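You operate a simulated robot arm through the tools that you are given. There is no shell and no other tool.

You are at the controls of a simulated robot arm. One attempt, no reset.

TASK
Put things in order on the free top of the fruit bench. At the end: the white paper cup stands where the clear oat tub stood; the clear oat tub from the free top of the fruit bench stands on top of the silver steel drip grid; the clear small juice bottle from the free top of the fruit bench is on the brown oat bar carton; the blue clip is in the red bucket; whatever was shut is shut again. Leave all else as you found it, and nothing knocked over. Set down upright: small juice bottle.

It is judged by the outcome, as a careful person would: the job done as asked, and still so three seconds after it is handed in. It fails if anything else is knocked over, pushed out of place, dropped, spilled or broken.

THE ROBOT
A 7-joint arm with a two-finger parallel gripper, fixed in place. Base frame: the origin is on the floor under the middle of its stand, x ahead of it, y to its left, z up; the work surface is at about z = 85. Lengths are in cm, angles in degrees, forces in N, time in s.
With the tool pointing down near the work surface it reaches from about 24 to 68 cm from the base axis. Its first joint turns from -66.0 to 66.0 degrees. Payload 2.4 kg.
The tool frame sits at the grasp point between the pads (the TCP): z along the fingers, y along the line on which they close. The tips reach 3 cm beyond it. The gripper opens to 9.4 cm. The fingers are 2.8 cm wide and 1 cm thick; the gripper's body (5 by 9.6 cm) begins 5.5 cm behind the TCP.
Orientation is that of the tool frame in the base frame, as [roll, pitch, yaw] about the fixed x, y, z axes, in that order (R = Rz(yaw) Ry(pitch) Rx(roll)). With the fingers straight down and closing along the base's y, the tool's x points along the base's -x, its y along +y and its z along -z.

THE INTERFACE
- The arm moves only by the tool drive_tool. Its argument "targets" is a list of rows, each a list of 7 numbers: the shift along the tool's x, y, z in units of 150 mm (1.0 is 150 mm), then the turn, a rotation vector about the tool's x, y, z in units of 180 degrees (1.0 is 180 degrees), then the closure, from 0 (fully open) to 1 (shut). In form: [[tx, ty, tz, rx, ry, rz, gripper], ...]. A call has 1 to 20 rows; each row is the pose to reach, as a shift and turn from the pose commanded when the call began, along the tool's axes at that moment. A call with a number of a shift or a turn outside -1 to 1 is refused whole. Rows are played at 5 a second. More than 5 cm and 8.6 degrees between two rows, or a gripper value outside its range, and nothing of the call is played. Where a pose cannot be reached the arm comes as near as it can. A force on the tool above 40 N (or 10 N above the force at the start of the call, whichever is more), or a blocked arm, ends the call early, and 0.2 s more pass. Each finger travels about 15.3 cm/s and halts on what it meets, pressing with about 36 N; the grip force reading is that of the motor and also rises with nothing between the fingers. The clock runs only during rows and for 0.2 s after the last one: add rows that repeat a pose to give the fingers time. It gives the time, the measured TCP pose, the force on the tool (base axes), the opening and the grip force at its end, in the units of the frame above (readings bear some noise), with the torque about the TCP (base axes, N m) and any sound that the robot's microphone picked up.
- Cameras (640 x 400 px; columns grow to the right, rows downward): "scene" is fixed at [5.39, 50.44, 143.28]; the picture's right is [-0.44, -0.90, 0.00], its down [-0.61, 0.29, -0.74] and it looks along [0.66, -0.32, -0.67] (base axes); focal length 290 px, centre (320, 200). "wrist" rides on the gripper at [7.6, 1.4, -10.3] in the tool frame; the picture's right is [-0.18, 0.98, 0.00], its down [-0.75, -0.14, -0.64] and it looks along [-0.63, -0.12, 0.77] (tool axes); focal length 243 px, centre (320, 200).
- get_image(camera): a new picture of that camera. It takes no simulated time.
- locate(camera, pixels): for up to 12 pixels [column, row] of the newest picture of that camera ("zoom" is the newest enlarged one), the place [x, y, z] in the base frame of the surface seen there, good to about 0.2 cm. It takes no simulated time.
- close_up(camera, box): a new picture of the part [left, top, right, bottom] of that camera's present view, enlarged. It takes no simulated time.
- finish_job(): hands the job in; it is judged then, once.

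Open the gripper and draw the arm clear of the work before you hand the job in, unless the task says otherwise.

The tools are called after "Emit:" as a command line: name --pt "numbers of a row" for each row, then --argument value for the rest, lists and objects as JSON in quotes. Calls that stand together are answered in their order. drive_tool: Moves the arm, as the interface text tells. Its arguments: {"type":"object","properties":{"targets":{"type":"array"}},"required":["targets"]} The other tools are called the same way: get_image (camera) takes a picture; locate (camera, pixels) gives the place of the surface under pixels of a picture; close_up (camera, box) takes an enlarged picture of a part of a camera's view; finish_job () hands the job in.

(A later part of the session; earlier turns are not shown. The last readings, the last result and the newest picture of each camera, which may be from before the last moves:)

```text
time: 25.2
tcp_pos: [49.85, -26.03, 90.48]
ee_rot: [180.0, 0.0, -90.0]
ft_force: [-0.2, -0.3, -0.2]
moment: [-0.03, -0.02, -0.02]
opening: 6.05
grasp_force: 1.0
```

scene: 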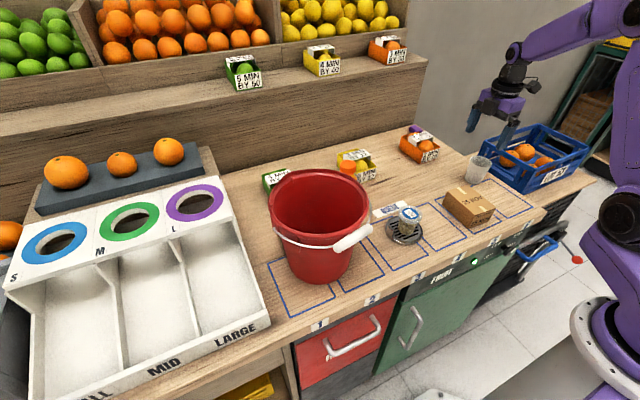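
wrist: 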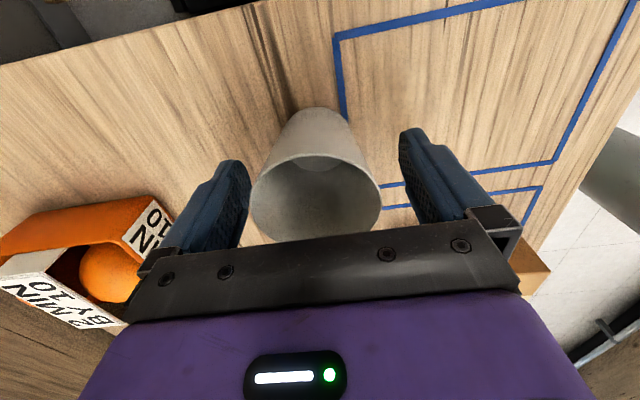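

Opening is 6.05 with only 1 N. I close a little more to see whether contact builds.

Emit:
drive_tool --pt "0 0 0 0 0 0 0.375" --pt "0 0 0 0 0 0 0.38" --pt "0 0 0 0 0 0 0.38"

Emit:
close_up --camera "wrist" --box '[220, 100, 440, 260]'

```text
time: 26.0
tcp_pos: [49.83, -26.08, 90.39]
ee_rot: [179.9, 0.1, -90.0]
ft_force: [-0.3, 0.0, 0.5]
moment: [0.02, 0.0, 0.03]
opening: 5.95
grasp_force: 35.7
```

```text
2.50 times, centred on (330, 180) of wrist
```

zoom: 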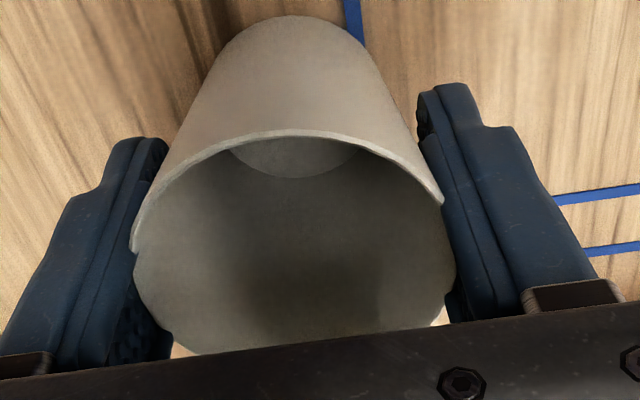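

The cup is held at its rim (5.95 cm) and keeps its shape. I lift it slowly 8 cm and check.

Emit:
drive_tool --pt "0 0 -0.03 0 0 0 0.38" --pt "0 0 -0.1 0 0 0 0.38" --pt "0 0 -0.22 0 0 0 0.38" --pt "0 0 -0.36 0 0 0 0.38" --pt "0 0 -0.48 0 0 0 0.38" --pt "0 0 -0.53 0 0 0 0.38" --pt "0 0 -0.53 0 0 0 0.38"

Emit:
close_up --camera "scene" --box '[445, 90, 525, 190]'

Emit:
get_image --camera "wrist"

```text
time: 27.6
tcp_pos: [49.82, -25.97, 98.2]
ee_rot: [179.9, 0.0, -90.0]
ft_force: [-0.5, 0.2, 0.4]
moment: [-0.01, 0.01, 0.05]
opening: 5.97
grasp_force: 1.2
```

```text
4.00 times, centred on (485, 140) of scene
```

zoom: 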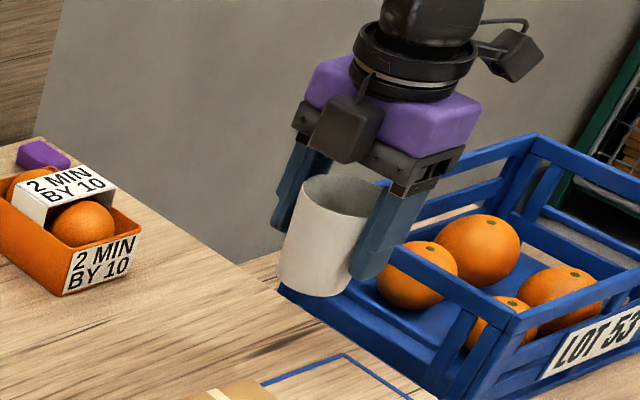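

```text
taken
```

wrist: 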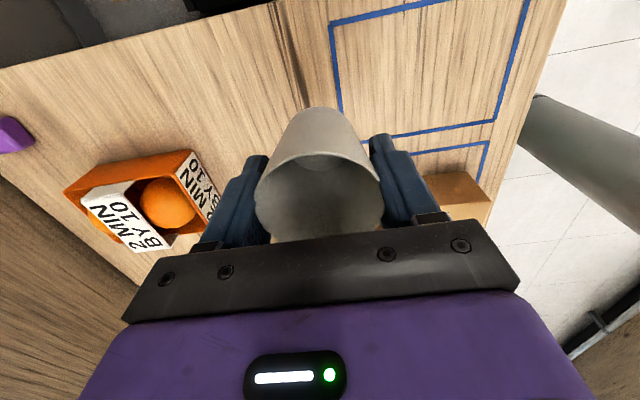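

The cup is lifted upright and intact; grip reads only 1.2 N, so I firm it up marginally before travelling.

Emit:
drive_tool --pt "0 0 0 0 0 0 0.385" --pt "0 0 0 0 0 0 0.39" --pt "0 0 0 0 0 0 0.39"

Emit:
close_up --camera "wrist" --box '[220, 90, 420, 250]'

```text
time: 28.4
tcp_pos: [49.73, -25.98, 98.39]
ee_rot: [-180.0, 0.1, -90.0]
ft_force: [0.1, 0.0, -1.1]
moment: [0.02, 0.0, 0.02]
opening: 5.89
grasp_force: 36.3
```

```text
2.50 times, centred on (320, 170) of wrist
```

zoom: 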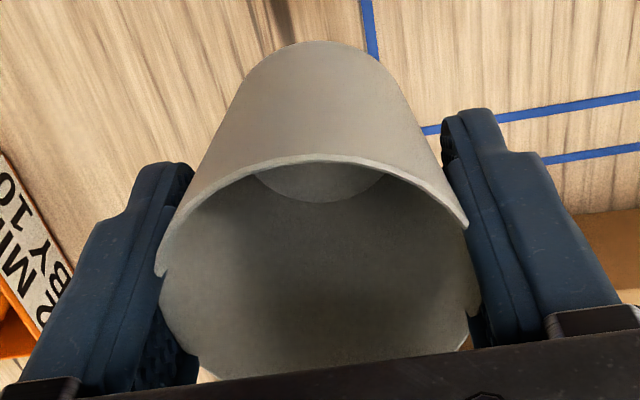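

Grip is 36 N at 5.9 cm and the cup is still round. I carry it at z≈98 toward the tub's former spot in two stages.

Emit:
drive_tool --pt "-0.09 -0.036 0 0 0 0 0.39" --pt "-0.22 -0.089 0 0 0 0 0.39" --pt "-0.35 -0.141 0 0 0 0 0.39" --pt "-0.48 -0.194 0 0 0 0 0.39" --pt "-0.6 -0.242 0 0 0 0 0.39" --pt "-0.668 -0.269 0 0 0 0 0.39"

Emit:
drive_tool --pt "-0.09 -0.036 0 0 0 0 0.39" --pt "-0.22 -0.089 0 0 0 0 0.39" --pt "-0.35 -0.141 0 0 0 0 0.39" --pt "-0.48 -0.194 0 0 0 0 0.39" --pt "-0.6 -0.242 0 0 0 0 0.39" --pt "-0.668 -0.269 0 0 0 0 0.39" --pt "-0.668 -0.269 0 0 0 0 0.39"

Emit:
get_image --camera "wrist"

Emit:
get_image --camera "scene"

```text
time: 29.8
tcp_pos: [53.85, -15.92, 98.33]
ee_rot: [180.0, 0.1, -90.0]
ft_force: [-0.4, -0.3, -0.1]
moment: [0.03, 0.0, -0.01]
opening: 5.9
grasp_force: 35.8
```

```text
time: 31.4
tcp_pos: [57.77, -5.95, 98.39]
ee_rot: [-180.0, -0.1, -90.0]
ft_force: [0.1, -0.1, -0.1]
moment: [-0.04, -0.03, 0.02]
opening: 5.89
grasp_force: 35.7
```

```text
taken
```

wrist: 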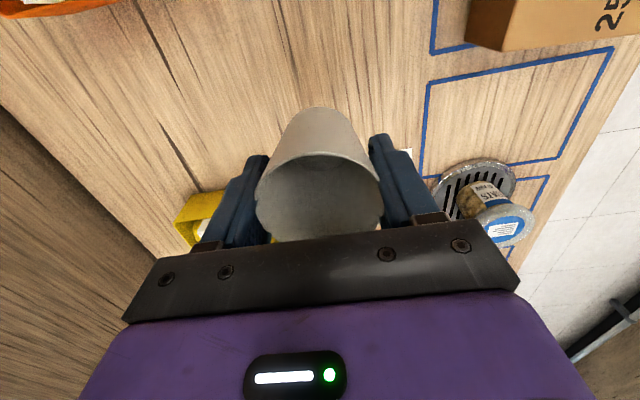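

```text
taken
```

scene: 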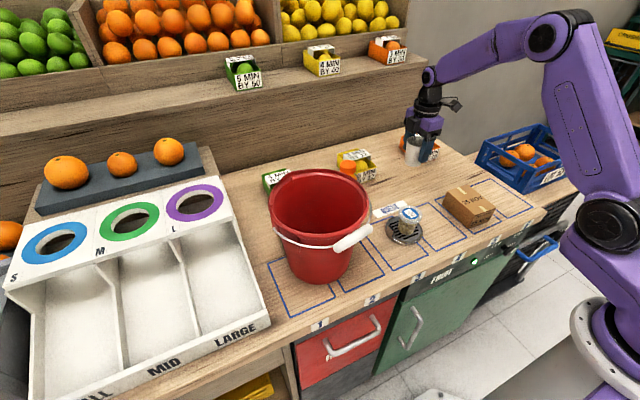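

The cup is over the tub's old spot (57.8, -5.95). I lower it to just above the bench.

Emit:
drive_tool --pt "0 -0.005 0.1 0 0 0 0.39" --pt "0 -0.005 0.22 0 0 0 0.39" --pt "0 -0.005 0.34 0 0 0 0.39" --pt "0 -0.005 0.44 0 0 0 0.39" --pt "0 -0.005 0.49 0 0 0 0.39" --pt "0 -0.005 0.505 0 0 0 0.39" --pt "0 -0.005 0.505 0 0 0 0.39"

Emit:
close_up --camera "scene" --box '[385, 130, 449, 194]'

```text
time: 33.0
tcp_pos: [57.88, -5.9, 90.75]
ee_rot: [180.0, 0.0, -89.9]
ft_force: [0.2, 0.4, -0.1]
moment: [-0.03, 0.0, -0.02]
opening: 5.87
grasp_force: 36.7
```

```text
6.25 times, centred on (417, 162) of scene
```

zoom: 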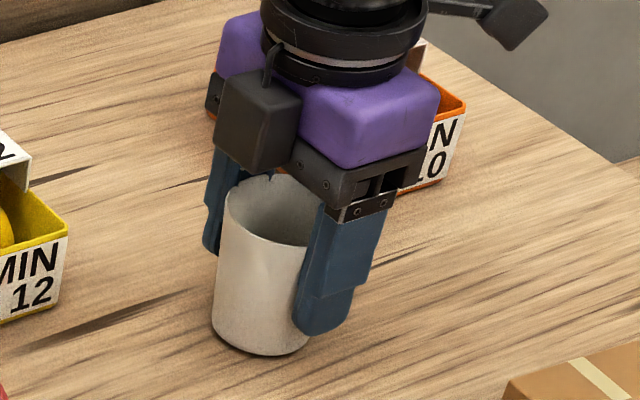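

Cup is ~0.3 cm above the bench. I lower in tiny steps until contact is felt.

Emit:
drive_tool --pt "0 0 0.006 0 0 0 0.39" --pt "0 0 0.012 0 0 0 0.39" --pt "0 0 0.016 0 0 0 0.39" --pt "0 0 0.016 0 0 0 0.39"

```text
time: 34.0
tcp_pos: [57.94, -5.87, 90.42]
ee_rot: [180.0, 0.0, -90.0]
ft_force: [0.0, -0.8, 0.2]
moment: [0.03, 0.02, 0.01]
opening: 5.9
grasp_force: 35.5
```

Emit:
drive_tool --pt "0 0 0.004 0 0 0 0.39" --pt "0 0 0.008 0 0 0 0.39" --pt "0 0 0.008 0 0 0 0.39"

```text
time: 34.8
tcp_pos: [58.03, -5.86, 90.43]
ee_rot: [180.0, 0.0, -90.0]
ft_force: [-0.1, 0.7, 2.9]
moment: [0.0, 0.07, 0.01]
opening: 5.89
grasp_force: 36.0
```

A light contact (fz ≈ 2.9 N) shows the cup has reached the bench. I open the fingers slowly to let it stand.

Emit:
drive_tool --pt "0 0 0 0 0 0 0.37" --pt "0 0 0 0 0 0 0.34" --pt "0 0 0 0 0 0 0.28" --pt "0 0 0 0 0 0 0.15" --pt "0 0 0 0 0 0 0.0" --pt "0 0 0 0 0 0 0.0"

Emit:
get_image --camera "wrist"

Emit:
close_up --camera "scene" --box '[385, 130, 449, 194]'

```text
time: 36.2
tcp_pos: [57.95, -5.92, 90.37]
ee_rot: [180.0, 0.0, -90.0]
ft_force: [0.2, 0.4, -0.2]
moment: [-0.01, 0.01, 0.01]
opening: 9.44
grasp_force: 0.1
```

```text
taken
```

wrist: 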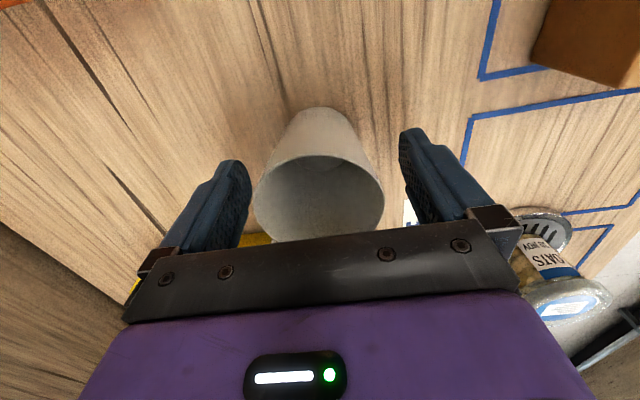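

```text
6.25 times, centred on (417, 162) of scene
```

zoom: 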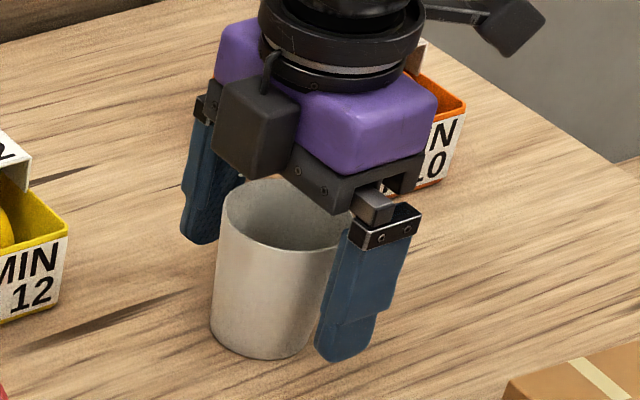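

The cup stands round and upright where the tub was. I rise 15 cm straight up.

Emit:
drive_tool --pt "0 0 -0.06 0 0 0 0" --pt "0 0 -0.2 0 0 0 0" --pt "0 0 -0.4 0 0 0 0" --pt "0 0 -0.6 0 0 0 0" --pt "0 0 -0.8 0 0 0 0" --pt "0 0 -0.95 0 0 0 0" --pt "0 0 -1.0 0 0 0 0"

Emit:
get_image --camera "scene"

Emit:
close_up --camera "scene" --box '[385, 130, 449, 194]'

```text
time: 37.8
tcp_pos: [57.91, -5.94, 105.37]
ee_rot: [-180.0, 0.0, -90.1]
ft_force: [0.0, 0.1, 0.9]
moment: [0.02, 0.0, 0.01]
opening: 9.37
grasp_force: 0.1
```

```text
taken
```

scene: 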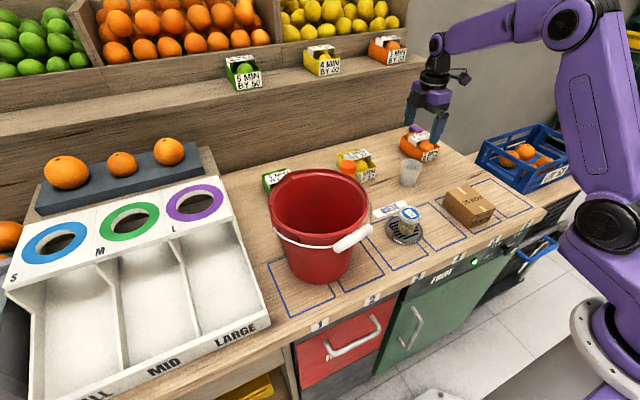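

```text
6.25 times, centred on (417, 162) of scene
```

zoom: 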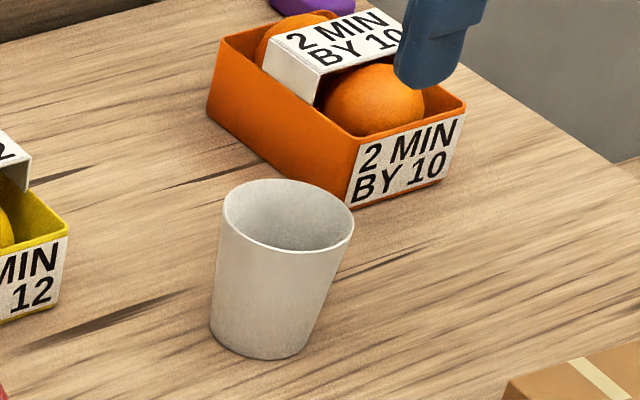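

The cup stands where the tub stood. Next I travel to above the juice bottle at (55.85, 18.2), rising to z≈108 so the tips clear its cap at 101.

Emit:
drive_tool --pt "-0.13 0.011 -0.06 0 0 0 0" --pt "-0.3 0.025 -0.12 0 0 0 0" --pt "-0.47 0.04 -0.167 0 0 0 0" --pt "-0.64 0.054 -0.167 0 0 0 0" --pt "-0.8 0.067 -0.167 0 0 0 0"

Emit:
drive_tool --pt "-0.17 0.015 0 0 0 0 0" --pt "-0.34 0.03 0 0 0 0 0" --pt "-0.51 0.045 0 0 0 0 0" --pt "-0.67 0.06 0 0 0 0 0" --pt "-0.809 0.071 0 0 0 0 0" --pt "-0.809 0.071 0 0 0 0 0"

Emit:
get_image --camera "wrist"

Emit:
get_image --camera "scene"

```text
time: 39.0
tcp_pos: [56.98, 6.1, 107.87]
ee_rot: [-180.0, -0.1, -89.9]
ft_force: [0.5, 0.3, -0.7]
moment: [0.01, 0.01, -0.01]
opening: 9.41
grasp_force: 0.0
```

```text
time: 40.4
tcp_pos: [55.94, 18.22, 107.99]
ee_rot: [-179.9, 0.0, -90.1]
ft_force: [0.0, 0.1, -0.5]
moment: [-0.01, -0.05, 0.01]
opening: 9.39
grasp_force: 0.1
```

```text
taken
```

wrist: 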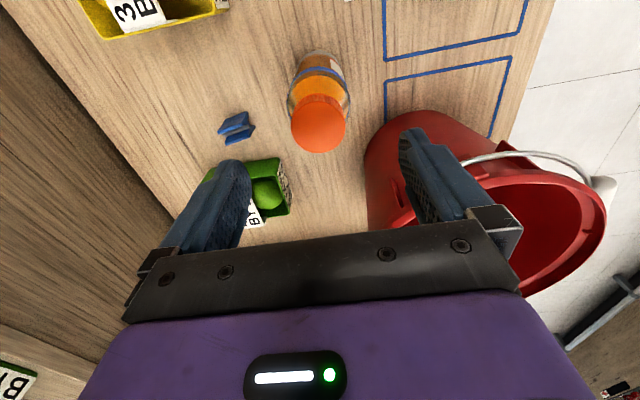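

```text
taken
```

scene: 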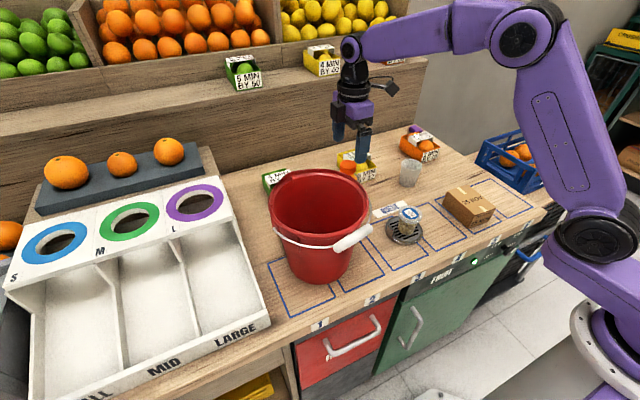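

The wrist view shows the orange cap at (320,123) and the clip at (237,127). I locate the cap edges, bottle and bucket rim again before descending.

Emit:
locate --camera "wrist" --pixels '[[320, 125], [293, 122], [346, 122], [320, 150], [320, 98], [292, 95], [348, 92], [325, 55], [237, 120], [237, 137], [370, 140], [375, 180]]'

Emit:
close_up --camera "wrist" --box '[200, 40, 380, 180]'

```text
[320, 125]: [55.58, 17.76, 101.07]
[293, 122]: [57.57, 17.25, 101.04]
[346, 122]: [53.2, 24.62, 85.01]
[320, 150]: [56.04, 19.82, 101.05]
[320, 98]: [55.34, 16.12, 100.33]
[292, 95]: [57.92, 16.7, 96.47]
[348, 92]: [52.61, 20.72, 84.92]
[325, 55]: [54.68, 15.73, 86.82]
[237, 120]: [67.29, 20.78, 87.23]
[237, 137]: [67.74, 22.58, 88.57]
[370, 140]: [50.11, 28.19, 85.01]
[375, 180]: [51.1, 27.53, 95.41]
```

```text
2.86 times, centred on (290, 110) of wrist
```

zoom: 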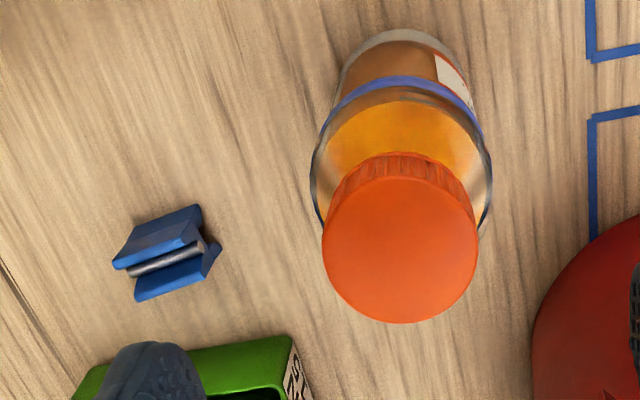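

Cap centre is ≈ (55.78, 18.1). I make that small correction and descend to z≈96.5, so the pads take the upper body while the palm stays above the cap.

Emit:
drive_tool --pt "0.008 0.011 0 0 0 0 0" --pt "0.008 0.011 0.15 0 0 0 0" --pt "0.008 0.011 0.32 0 0 0 0" --pt "0.008 0.011 0.48 0 0 0 0" --pt "0.008 0.011 0.6 0 0 0 0" --pt "0.008 0.011 0.7 0 0 0 0" --pt "0.008 0.011 0.76 0 0 0 0" --pt "0.008 0.011 0.767 0 0 0 0" --pt "0.008 0.011 0.767 0 0 0 0"

Emit:
get_image --camera "wrist"

Emit:
close_up --camera "scene" --box '[310, 100, 406, 190]'

```text
time: 42.4
tcp_pos: [55.81, 18.06, 96.42]
ee_rot: [180.0, -0.1, -90.0]
ft_force: [-0.2, -0.2, 0.3]
moment: [-0.01, 0.01, -0.01]
opening: 9.38
grasp_force: 0.1
```

```text
taken
```

wrist: 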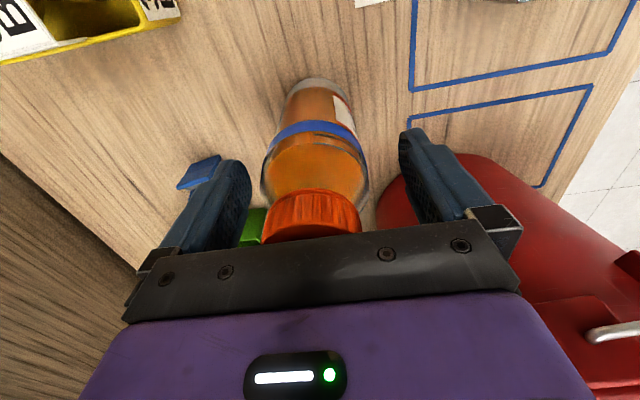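

```text
4.44 times, centred on (358, 145) of scene
```

zoom: 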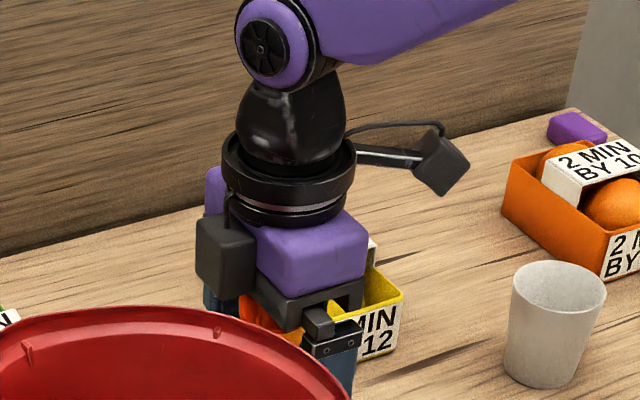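

The bottle's shoulder sits centred between the pads. I close in steps until it is firmly held.

Emit:
drive_tool --pt "0 0 0 0 0 0 0.2" --pt "0 0 0 0 0 0 0.34" --pt "0 0 0 0 0 0 0.4" --pt "0 0 0 0 0 0 0.43" --pt "0 0 0 0 0 0 0.46" --pt "0 0 0 0 0 0 0.48" --pt "0 0 0 0 0 0 0.48"

Emit:
get_image --camera "wrist"

```text
time: 44.0
tcp_pos: [55.75, 18.16, 96.39]
ee_rot: [-179.9, 0.0, -90.0]
ft_force: [0.9, 0.7, 1.3]
moment: [0.06, -0.09, 0.01]
opening: 5.57
grasp_force: 35.8
```

```text
taken
```

wrist: 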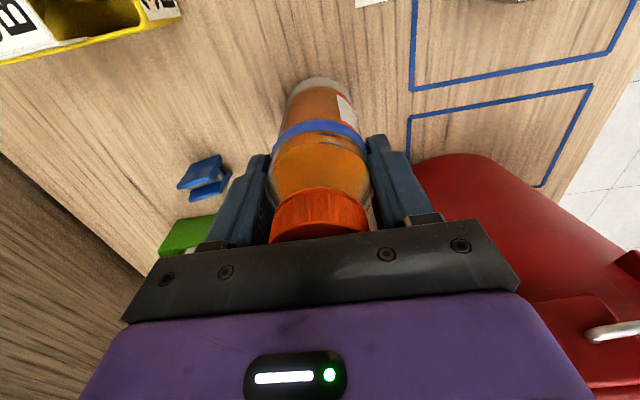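

The bottle is gripped at 5.57 cm with 36 N. I lift it straight up 13 cm, slowly at first.

Emit:
drive_tool --pt "0 0 -0.02 0 0 0 0.48" --pt "0 0 -0.06 0 0 0 0.48" --pt "0 0 -0.14 0 0 0 0.48" --pt "0 0 -0.26 0 0 0 0.48" --pt "0 0 -0.4 0 0 0 0.48" --pt "0 0 -0.54 0 0 0 0.48" --pt "0 0 -0.68 0 0 0 0.48" --pt "0 0 -0.8 0 0 0 0.48" --pt "0 0 -0.87 0 0 0 0.48" --pt "0 0 -0.87 0 0 0 0.48"

Emit:
get_image --camera "wrist"

Emit:
get_image --camera "scene"

```text
time: 46.2
tcp_pos: [55.73, 18.07, 109.51]
ee_rot: [-180.0, 0.0, -90.0]
ft_force: [-0.1, 1.1, -3.0]
moment: [-0.01, 0.01, -0.05]
opening: 5.55
grasp_force: 35.5
```

```text
taken
```

wrist: 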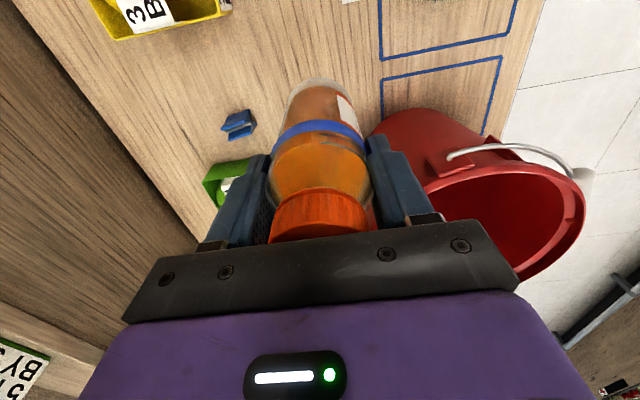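

```text
taken
```

scene: 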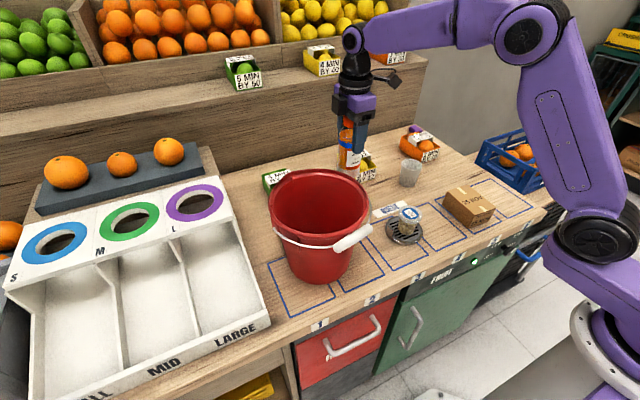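

The bottle hangs upright in the grip (weight ≈3 N). I carry it at z≈109.5 toward the carton at (39.8, -11.9), in two stages.

Emit:
drive_tool --pt "0.08 0.043 0 0 0 0 0.48" --pt "0.2 0.107 0 0 0 0 0.48" --pt "0.34 0.182 0 0 0 0 0.48" --pt "0.48 0.257 0 0 0 0 0.48" --pt "0.62 0.331 0 0 0 0 0.48" --pt "0.76 0.406 0 0 0 0 0.48" --pt "0.88 0.47 0 0 0 0 0.48" --pt "0.96 0.513 0 0 0 0 0.48" --pt "0.9975 0.533 0 0 0 0 0.48"

Emit:
drive_tool --pt "0.08 0.043 0 0 0 0 0.48" --pt "0.2 0.107 0 0 0 0 0.48" --pt "0.34 0.182 0 0 0 0 0.48" --pt "0.48 0.257 0 0 0 0 0.48" --pt "0.62 0.331 0 0 0 0 0.48" --pt "0.76 0.406 0 0 0 0 0.48" --pt "0.88 0.47 0 0 0 0 0.48" --pt "0.96 0.513 0 0 0 0 0.48" --pt "0.9975 0.533 0 0 0 0 0.48" --pt "0.9975 0.533 0 0 0 0 0.48"

Emit:
get_image --camera "wrist"

Emit:
get_image --camera "scene"

```text
time: 48.2
tcp_pos: [47.67, 3.05, 109.42]
ee_rot: [-180.0, 0.0, -90.0]
ft_force: [0.2, 0.6, -2.9]
moment: [0.01, -0.01, 0.0]
opening: 5.55
grasp_force: 36.0
```

```text
time: 50.4
tcp_pos: [39.66, -11.85, 109.37]
ee_rot: [180.0, 0.0, -90.0]
ft_force: [-1.3, -0.2, -1.9]
moment: [0.0, 0.01, 0.02]
opening: 5.56
grasp_force: 35.9
```

```text
taken
```

wrist: 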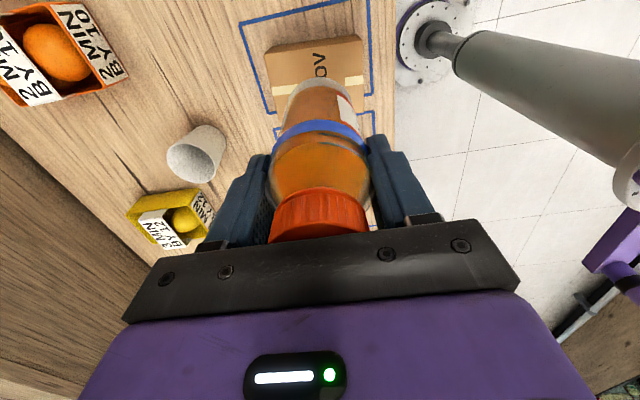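

```text
taken
```

scene: 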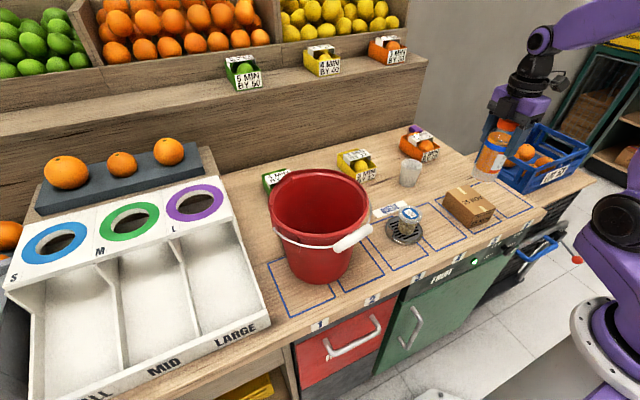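

TCP is right over the carton's centre (39.7, -11.85). I lower the bottle to ~0.5 cm above its top and look.

Emit:
drive_tool --pt "0 -0.004 0.08 0 0 0 0.48" --pt "0 -0.004 0.18 0 0 0 0.48" --pt "0 -0.004 0.28 0 0 0 0.48" --pt "0 -0.004 0.37 0 0 0 0.48" --pt "0 -0.004 0.43 0 0 0 0.48" --pt "0 -0.004 0.465 0 0 0 0.48" --pt "0 -0.004 0.465 0 0 0 0.48"

Emit:
close_up --camera "scene" --box '[430, 130, 526, 236]'

Emit:
get_image --camera "wrist"

```text
time: 52.0
tcp_pos: [39.86, -11.66, 102.38]
ee_rot: [180.0, 0.0, -90.0]
ft_force: [0.3, 0.6, -2.6]
moment: [0.03, -0.02, 0.0]
opening: 5.54
grasp_force: 35.7
```

```text
3.77 times, centred on (478, 183) of scene
```

zoom: 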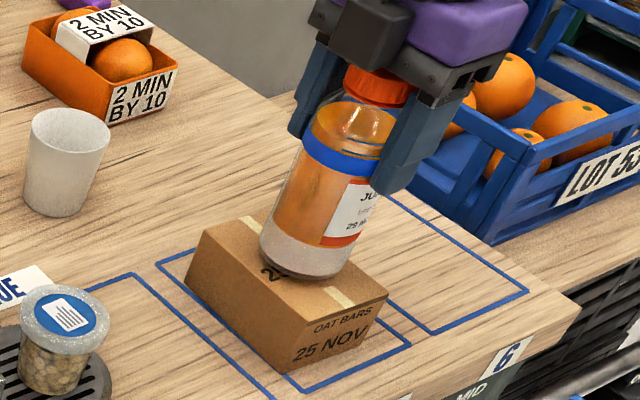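

```text
taken
```

wrist: 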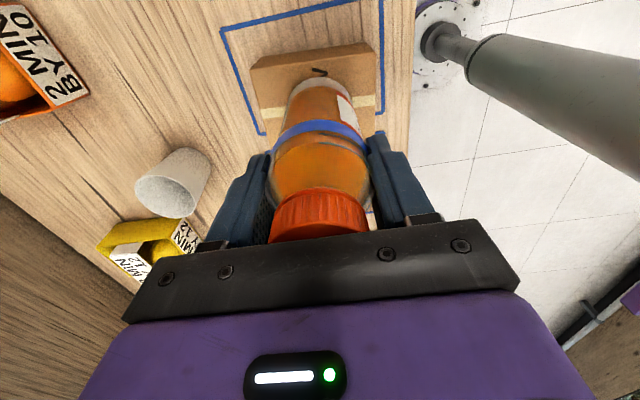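

The bottle's base hovers just above the carton's middle. I lower it in ~0.1 cm steps until contact is felt.

Emit:
drive_tool --pt "0 0 0.01 0 0 0 0.48" --pt "0 0 0.02 0 0 0 0.48" --pt "0 0 0.025 0 0 0 0.48" --pt "0 0 0.025 0 0 0 0.48"

```text
time: 53.0
tcp_pos: [39.69, -11.86, 102.25]
ee_rot: [179.9, -0.1, -90.1]
ft_force: [-0.6, 0.7, -2.3]
moment: [-0.01, 0.01, -0.02]
opening: 5.55
grasp_force: 35.9
```

No contact yet (fz −2.3 is the bottle's weight). I go down another 0.15 cm.

Emit:
drive_tool --pt "0 0 0.005 0 0 0 0.48" --pt "0 0 0.01 0 0 0 0.48" --pt "0 0 0.01 0 0 0 0.48"

```text
time: 53.8
tcp_pos: [39.73, -11.94, 101.88]
ee_rot: [-180.0, 0.1, -90.0]
ft_force: [0.3, -0.1, -4.1]
moment: [0.0, -0.01, -0.02]
opening: 5.53
grasp_force: 35.9
```

Still hanging free (fz ≈ −4). I continue down in 0.07 cm steps.

Emit:
drive_tool --pt "0 0 0.005 0 0 0 0.48" --pt "0 0 0.009 0 0 0 0.48" --pt "0 0 0.009 0 0 0 0.48"

Emit:
close_up --camera "scene" --box '[440, 170, 510, 236]'

```text
time: 54.6
tcp_pos: [39.74, -11.84, 101.85]
ee_rot: [-179.8, 0.0, -90.0]
ft_force: [-5.0, 0.8, 23.3]
moment: [0.12, 0.49, -0.09]
opening: 5.54
grasp_force: 35.8
```

```text
6.06 times, centred on (475, 203) of scene
```

zoom: 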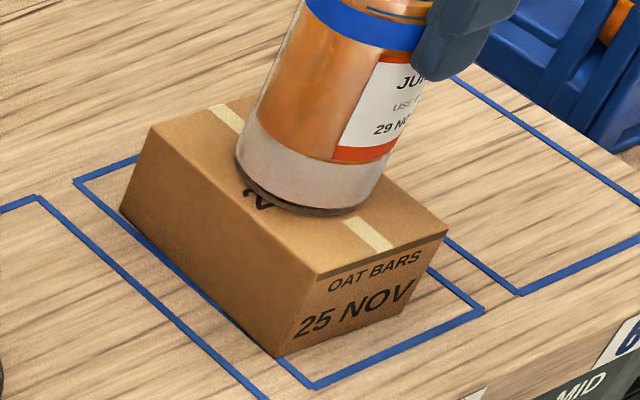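

The bottle has landed on the carton (fz +23 N). I relax 0.08 cm upward and open the fingers gradually.

Emit:
drive_tool --pt "0 0 -0.003 0 0 0 0.48" --pt "0 0 -0.005 0 0 0 0.46" --pt "0 0 -0.005 0 0 0 0.42" --pt "0 0 -0.005 0 0 0 0.36" --pt "0 0 -0.005 0 0 0 0.25" --pt "0 0 -0.005 0 0 0 0.1" --pt "0 0 -0.005 0 0 0 0.0" --pt "0 0 -0.005 0 0 0 0.0"

Emit:
close_up --camera "scene" --box '[430, 130, 526, 236]'

Emit:
get_image --camera "wrist"

```text
time: 56.4
tcp_pos: [39.72, -11.89, 101.92]
ee_rot: [180.0, 0.0, -90.0]
ft_force: [-0.3, -0.1, -0.6]
moment: [-0.03, 0.0, 0.0]
opening: 9.42
grasp_force: 0.1
```

```text
3.77 times, centred on (478, 183) of scene
```

zoom: 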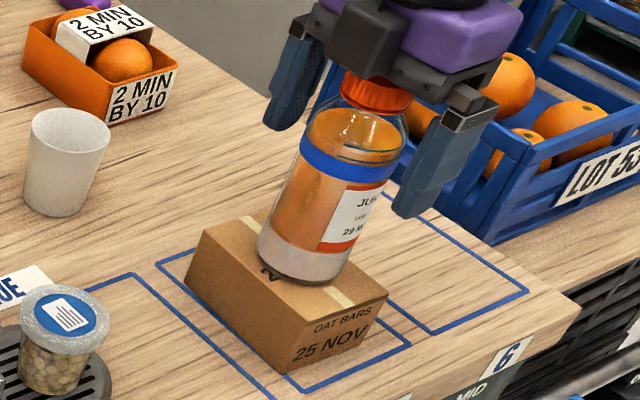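

```text
taken
```

wrist: 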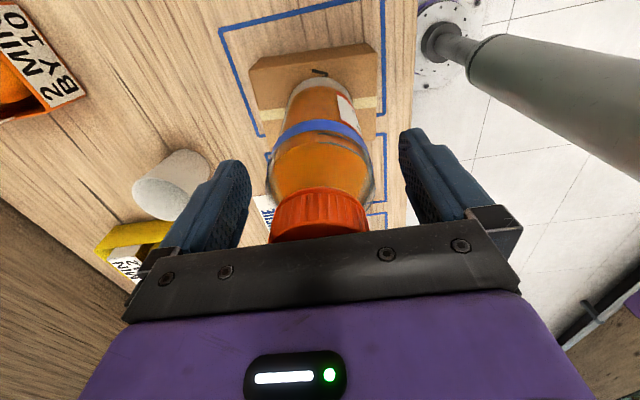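

The bottle stands on the carton, fingers clear. I rise straight up 12.5 cm.

Emit:
drive_tool --pt "0 0 -0.05 0 0 0 0" --pt "0 0 -0.15 0 0 0 0" --pt "0 0 -0.3 0 0 0 0" --pt "0 0 -0.47 0 0 0 0" --pt "0 0 -0.64 0 0 0 0" --pt "0 0 -0.78 0 0 0 0" --pt "0 0 -0.83 0 0 0 0"

Emit:
get_image --camera "scene"

Emit:
close_up --camera "scene" --box '[430, 130, 526, 236]'

```text
time: 58.0
tcp_pos: [39.73, -11.8, 114.39]
ee_rot: [-180.0, 0.0, -89.9]
ft_force: [-0.3, -0.6, -0.1]
moment: [0.01, -0.01, 0.0]
opening: 9.4
grasp_force: 0.0
```

```text
taken
```

scene: 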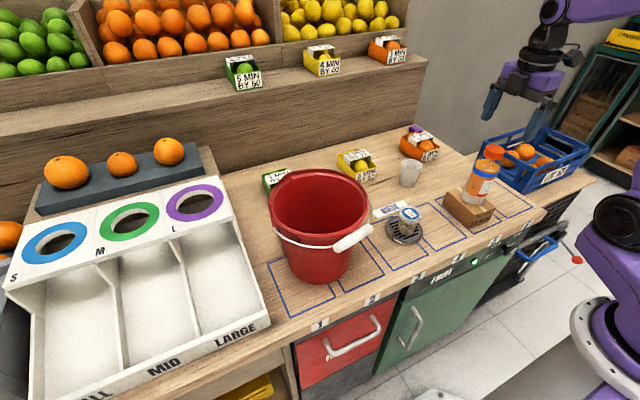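

```text
3.77 times, centred on (478, 183) of scene
```

zoom: 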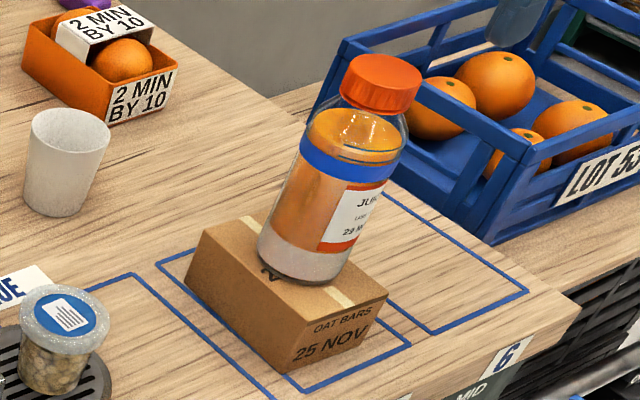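

The bottle stands upright on the carton. For the clip at (67.8, 22) — slightly past vertical reach — I'll turn the tool to close across the clip (yaw ≈ −172°) while moving away high, then tilt ~30° outward.

Emit:
drive_tool --pt "-0.06 -0.056 0 0 0 0.038 0" --pt "-0.14 -0.13 0 0 0 0.076 0" --pt "-0.22 -0.205 0 0 0 0.114 0" --pt "-0.3 -0.28 0 0 0 0.152 0" --pt "-0.38 -0.355 0 0 0 0.19 0" --pt "-0.46 -0.43 0 0 0 0.228 0" --pt "-0.54 -0.503 0 0 0 0.266 0" --pt "-0.62 -0.577 0 0 0 0.304 0" --pt "-0.7 -0.652 0 0 0 0.342 0" --pt "-0.78 -0.726 0 0 0 0.38 0" --pt "-0.87 -0.81 0 0 0 0.418 0" --pt "-0.95 -0.885 0 0 0 0.456 0" --pt "-0.967 -0.9 0 0 0 0.456 0"

Emit:
get_image --camera "wrist"

```text
time: 60.8
tcp_pos: [53.2, 2.76, 114.38]
ee_rot: [180.0, 0.0, -172.2]
ft_force: [-0.5, 0.8, 0.2]
moment: [0.01, -0.03, 0.02]
opening: 9.4
grasp_force: 0.0
```

```text
taken
```

wrist: 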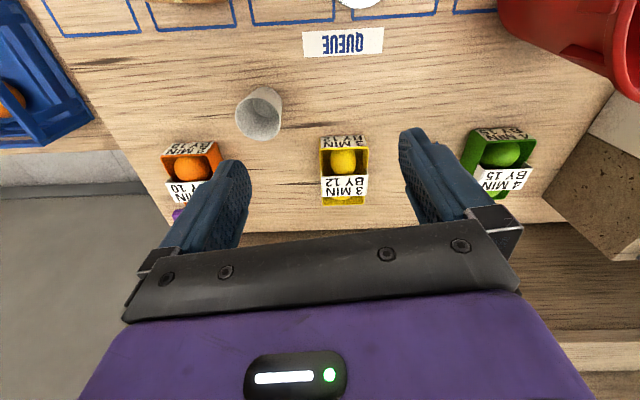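

The turn is done; the clip is hidden behind the right finger now. I locate the shelf and box edges behind it to know the clearances.

Emit:
locate --camera "wrist" --pixels '[[330, 222], [540, 218], [560, 250], [560, 300], [560, 345], [472, 135], [527, 132], [465, 165], [368, 150], [366, 195], [600, 180], [580, 380]]'

```text
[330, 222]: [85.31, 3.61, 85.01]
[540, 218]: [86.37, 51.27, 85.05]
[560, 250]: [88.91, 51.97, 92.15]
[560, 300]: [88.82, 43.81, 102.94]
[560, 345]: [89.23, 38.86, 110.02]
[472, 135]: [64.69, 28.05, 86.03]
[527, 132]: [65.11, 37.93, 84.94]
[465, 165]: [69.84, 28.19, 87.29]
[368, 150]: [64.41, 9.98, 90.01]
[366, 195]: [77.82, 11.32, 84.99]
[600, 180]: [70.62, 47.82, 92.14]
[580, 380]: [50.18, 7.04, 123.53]
```

Shelf riser is at x≈89, green box begins at y≈28, yellow ends at y≈11, so the clip has room around it. I narrow the fingers and move toward the clip while beginning to tilt outward by 15°.

Emit:
drive_tool --pt "-0.07 0.09 0.03 0 -0.01 0 0.2" --pt "-0.17 0.23 0.07 0 -0.02 0 0.4" --pt "-0.28 0.37 0.12 0 -0.035 0 0.4" --pt "-0.39 0.52 0.17 0 -0.05 0 0.4" --pt "-0.5 0.66 0.21 0 -0.06 0 0.4" --pt "-0.6 0.8 0.26 0 -0.075 0 0.4" --pt "-0.66 0.88 0.285 0 -0.0833 0 0.4" --pt "-0.687 0.916 0.293 0 -0.0833 0 0.4" --pt "-0.687 0.916 0.293 0 -0.0833 0 0.4"

Emit:
get_image --camera "wrist"

Emit:
get_image --camera "scene"

```text
time: 62.8
tcp_pos: [61.72, 17.63, 109.83]
ee_rot: [180.0, 14.9, -172.0]
ft_force: [-0.6, 0.8, -0.1]
moment: [0.01, -0.02, 0.0]
opening: 5.65
grasp_force: 0.1
```

```text
taken
```

wrist: 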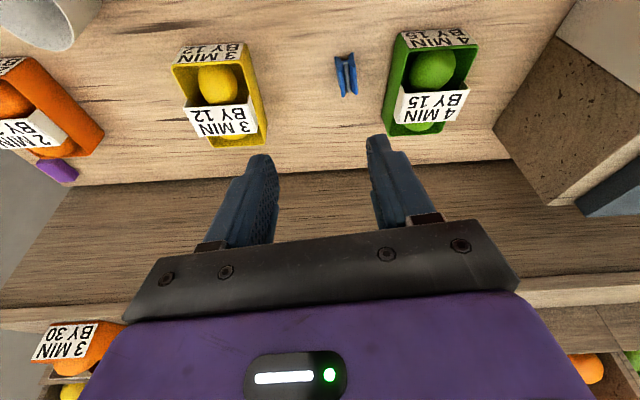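

```text
taken
```

scene: 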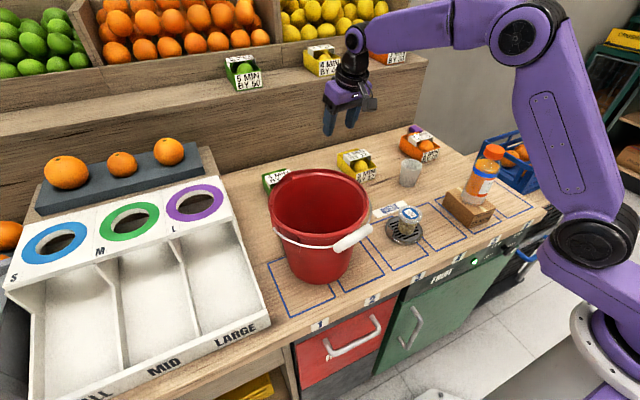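

The clip is now visible at (346,75) between the yellow and green boxes. I enlarge it and measure its outline.

Emit:
close_up --camera "wrist" --box '[322, 45, 370, 105]'

```text
6.67 times, centred on (346, 75) of wrist
```

zoom: 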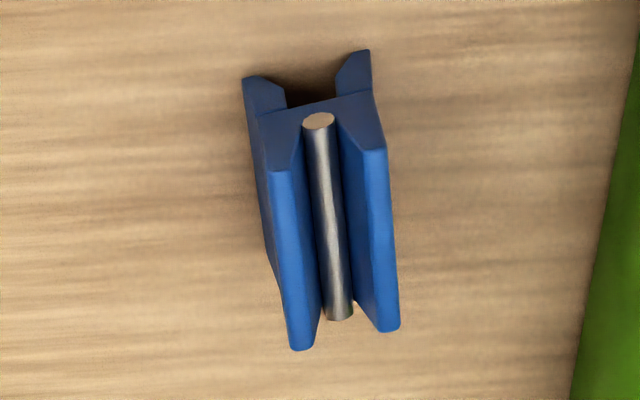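

Emit:
locate --camera "zoom" --pixels '[[283, 175], [302, 342], [372, 155], [390, 322], [318, 122], [340, 312], [252, 90], [360, 58], [257, 180], [262, 260], [296, 260], [380, 240]]'

```text
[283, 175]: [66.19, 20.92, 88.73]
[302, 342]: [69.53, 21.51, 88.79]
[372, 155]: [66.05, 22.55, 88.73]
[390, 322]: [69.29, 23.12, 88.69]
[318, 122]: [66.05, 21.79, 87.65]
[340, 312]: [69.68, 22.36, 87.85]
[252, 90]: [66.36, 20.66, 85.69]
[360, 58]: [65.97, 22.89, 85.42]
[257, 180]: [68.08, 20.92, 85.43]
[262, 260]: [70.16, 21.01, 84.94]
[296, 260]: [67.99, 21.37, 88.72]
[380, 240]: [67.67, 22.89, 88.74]
```

The clip's axis runs ~10° from x, centre (67.8, 22.0), top 88.75, about 2.3 cm wide — well matched to the present yaw. I go to a pre-grasp point at z≈98 above it while tilting to 30°.

Emit:
drive_tool --pt "-0.0164 0.0228 0.0865 0 -0.012 0 0.4" --pt "-0.041 0.0569 0.2163 0 -0.025 0 0.4" --pt "-0.0655 0.0911 0.3461 0 -0.04 0 0.4" --pt "-0.09 0.1252 0.4759 0 -0.055 0 0.4" --pt "-0.1146 0.1594 0.6056 0 -0.068 0 0.4" --pt "-0.1391 0.1935 0.7354 0 -0.08 0 0.4" --pt "-0.1555 0.2163 0.822 0 -0.0833 0 0.4" --pt "-0.1637 0.2277 0.8652 0 -0.0833 0 0.4" --pt "-0.1637 0.2277 0.8652 0 -0.0833 0 0.4"

Emit:
get_image --camera "wrist"

Emit:
get_image --camera "scene"

```text
time: 64.8
tcp_pos: [66.81, 21.83, 97.96]
ee_rot: [-180.0, 30.0, -172.1]
ft_force: [0.8, -0.1, 0.1]
moment: [0.02, -0.03, 0.01]
opening: 5.65
grasp_force: 0.1
```

```text
taken
```

wrist: 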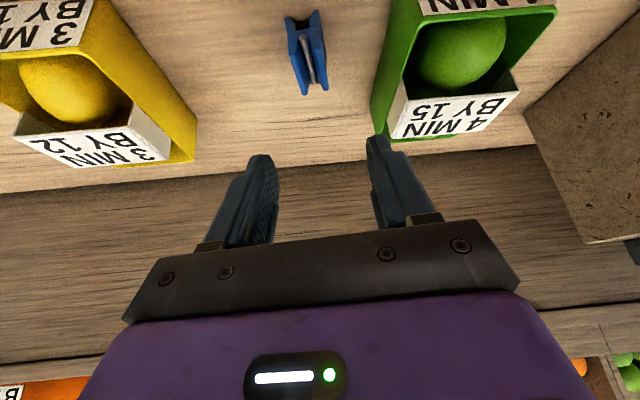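

```text
taken
```

scene: 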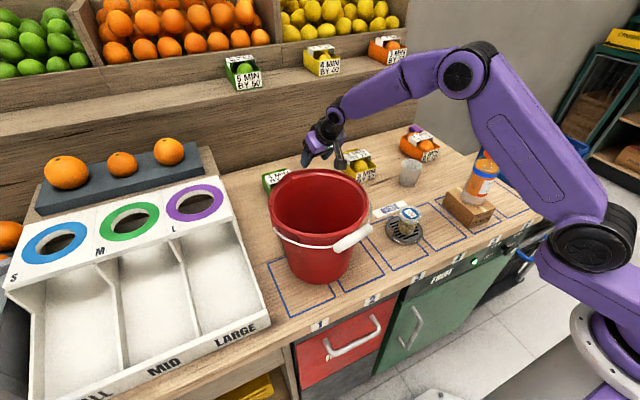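

Pose reached exactly (66.8, 21.8, 98.0, pitch 30°). In the scene picture the upper arm overlaps the bottle near (487,165), so I check their real separation.

Emit:
locate --camera "scene" --pixels '[[480, 100], [490, 140], [505, 180], [487, 160], [487, 175], [520, 200], [465, 80], [550, 240], [492, 158]]'

Emit:
locate --camera "wrist" --pixels '[[290, 45], [305, 93], [318, 40], [325, 85], [306, 62], [375, 120], [195, 160], [313, 80]]'

```text
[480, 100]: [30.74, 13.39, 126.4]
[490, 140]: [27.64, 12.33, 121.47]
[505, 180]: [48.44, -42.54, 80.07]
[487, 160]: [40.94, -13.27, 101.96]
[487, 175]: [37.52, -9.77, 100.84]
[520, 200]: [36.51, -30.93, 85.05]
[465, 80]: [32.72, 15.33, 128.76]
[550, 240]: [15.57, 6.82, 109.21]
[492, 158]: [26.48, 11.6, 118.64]
```

```text
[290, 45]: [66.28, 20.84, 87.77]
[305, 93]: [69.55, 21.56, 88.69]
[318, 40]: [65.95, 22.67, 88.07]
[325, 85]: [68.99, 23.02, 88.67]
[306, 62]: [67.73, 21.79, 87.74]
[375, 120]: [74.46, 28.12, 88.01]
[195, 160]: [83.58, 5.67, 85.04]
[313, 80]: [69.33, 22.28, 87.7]
```

The arm is far from the bottle (y > 11 there). Alignment with the clip is within a millimetre, so I descend vertically 6 cm with the tilted tool and look again.

Emit:
drive_tool --pt "0.04 0 0.0693 0 0 0 0.4" --pt "0.09 0 0.1559 0 0 0 0.4" --pt "0.14 0 0.2425 0 0 0 0.4" --pt "0.18 0 0.3118 0 0 0 0.4" --pt "0.2 0 0.3464 0 0 0 0.4" --pt "0.2 0 0.3464 0 0 0 0.4"

Emit:
get_image --camera "wrist"

Emit:
close_up --camera "scene" --box '[270, 100, 390, 190]'

```text
time: 66.2
tcp_pos: [66.94, 21.81, 91.95]
ee_rot: [180.0, 30.0, -172.1]
ft_force: [-0.2, -0.6, -0.6]
moment: [-0.04, -0.01, 0.02]
opening: 5.63
grasp_force: 0.0
```

```text
taken
```

wrist: 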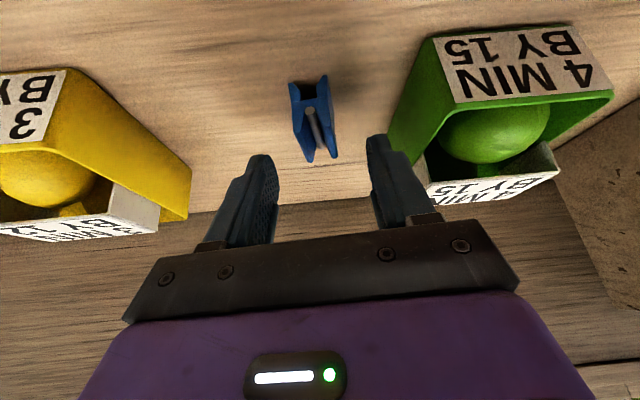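

```text
4.44 times, centred on (330, 145) of scene
```

zoom: 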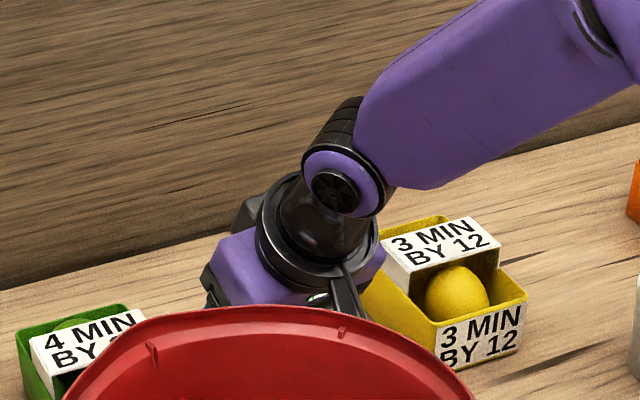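

The clip at (315,118) is centred between the fingers, and yellow and green boxes are clear. I descend the last 3.2 cm slowly.

Emit:
drive_tool --pt "0.025 0 0.0433 0 0 0 0.4" --pt "0.05 0 0.0866 0 0 0 0.4" --pt "0.075 0 0.13 0 0 0 0.4" --pt "0.093 0 0.161 0 0 0 0.4" --pt "0.105 0 0.182 0 0 0 0.4" --pt "0.105 0 0.182 0 0 0 0.4"

Emit:
get_image --camera "wrist"

```text
time: 67.6
tcp_pos: [66.82, 21.87, 88.78]
ee_rot: [180.0, 29.9, -172.0]
ft_force: [-0.3, -0.9, 0.2]
moment: [0.05, 0.0, -0.03]
opening: 5.65
grasp_force: 0.1
```

```text
taken
```

wrist: 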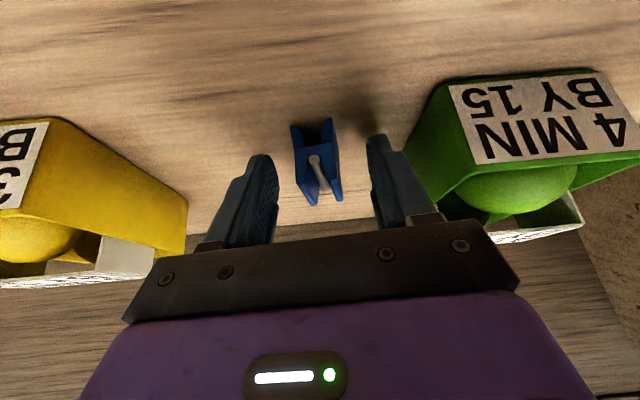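

The clip lies between the finger pads with no contact force. I close in steps onto it.

Emit:
drive_tool --pt "0 0 0 0 0 0 0.52" --pt "0 0 0 0 0 0 0.62" --pt "0 0 0 0 0 0 0.7" --pt "0 0 0 0 0 0 0.75" --pt "0 0 0 0 0 0 0.79" --pt "0 0 0 0 0 0 0.82" --pt "0 0 0 0 0 0 0.82"

Emit:
get_image --camera "wrist"

```text
time: 69.2
tcp_pos: [66.75, 21.89, 88.85]
ee_rot: [-180.0, 30.0, -172.0]
ft_force: [0.5, -0.6, 0.9]
moment: [-0.01, -0.03, 0.0]
opening: 2.09
grasp_force: 36.4
```

```text
taken
```

wrist: 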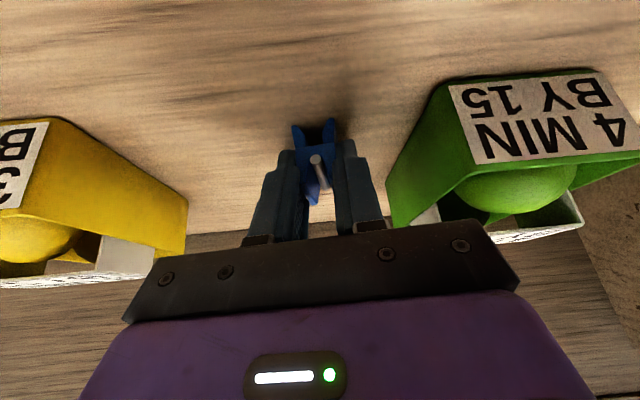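

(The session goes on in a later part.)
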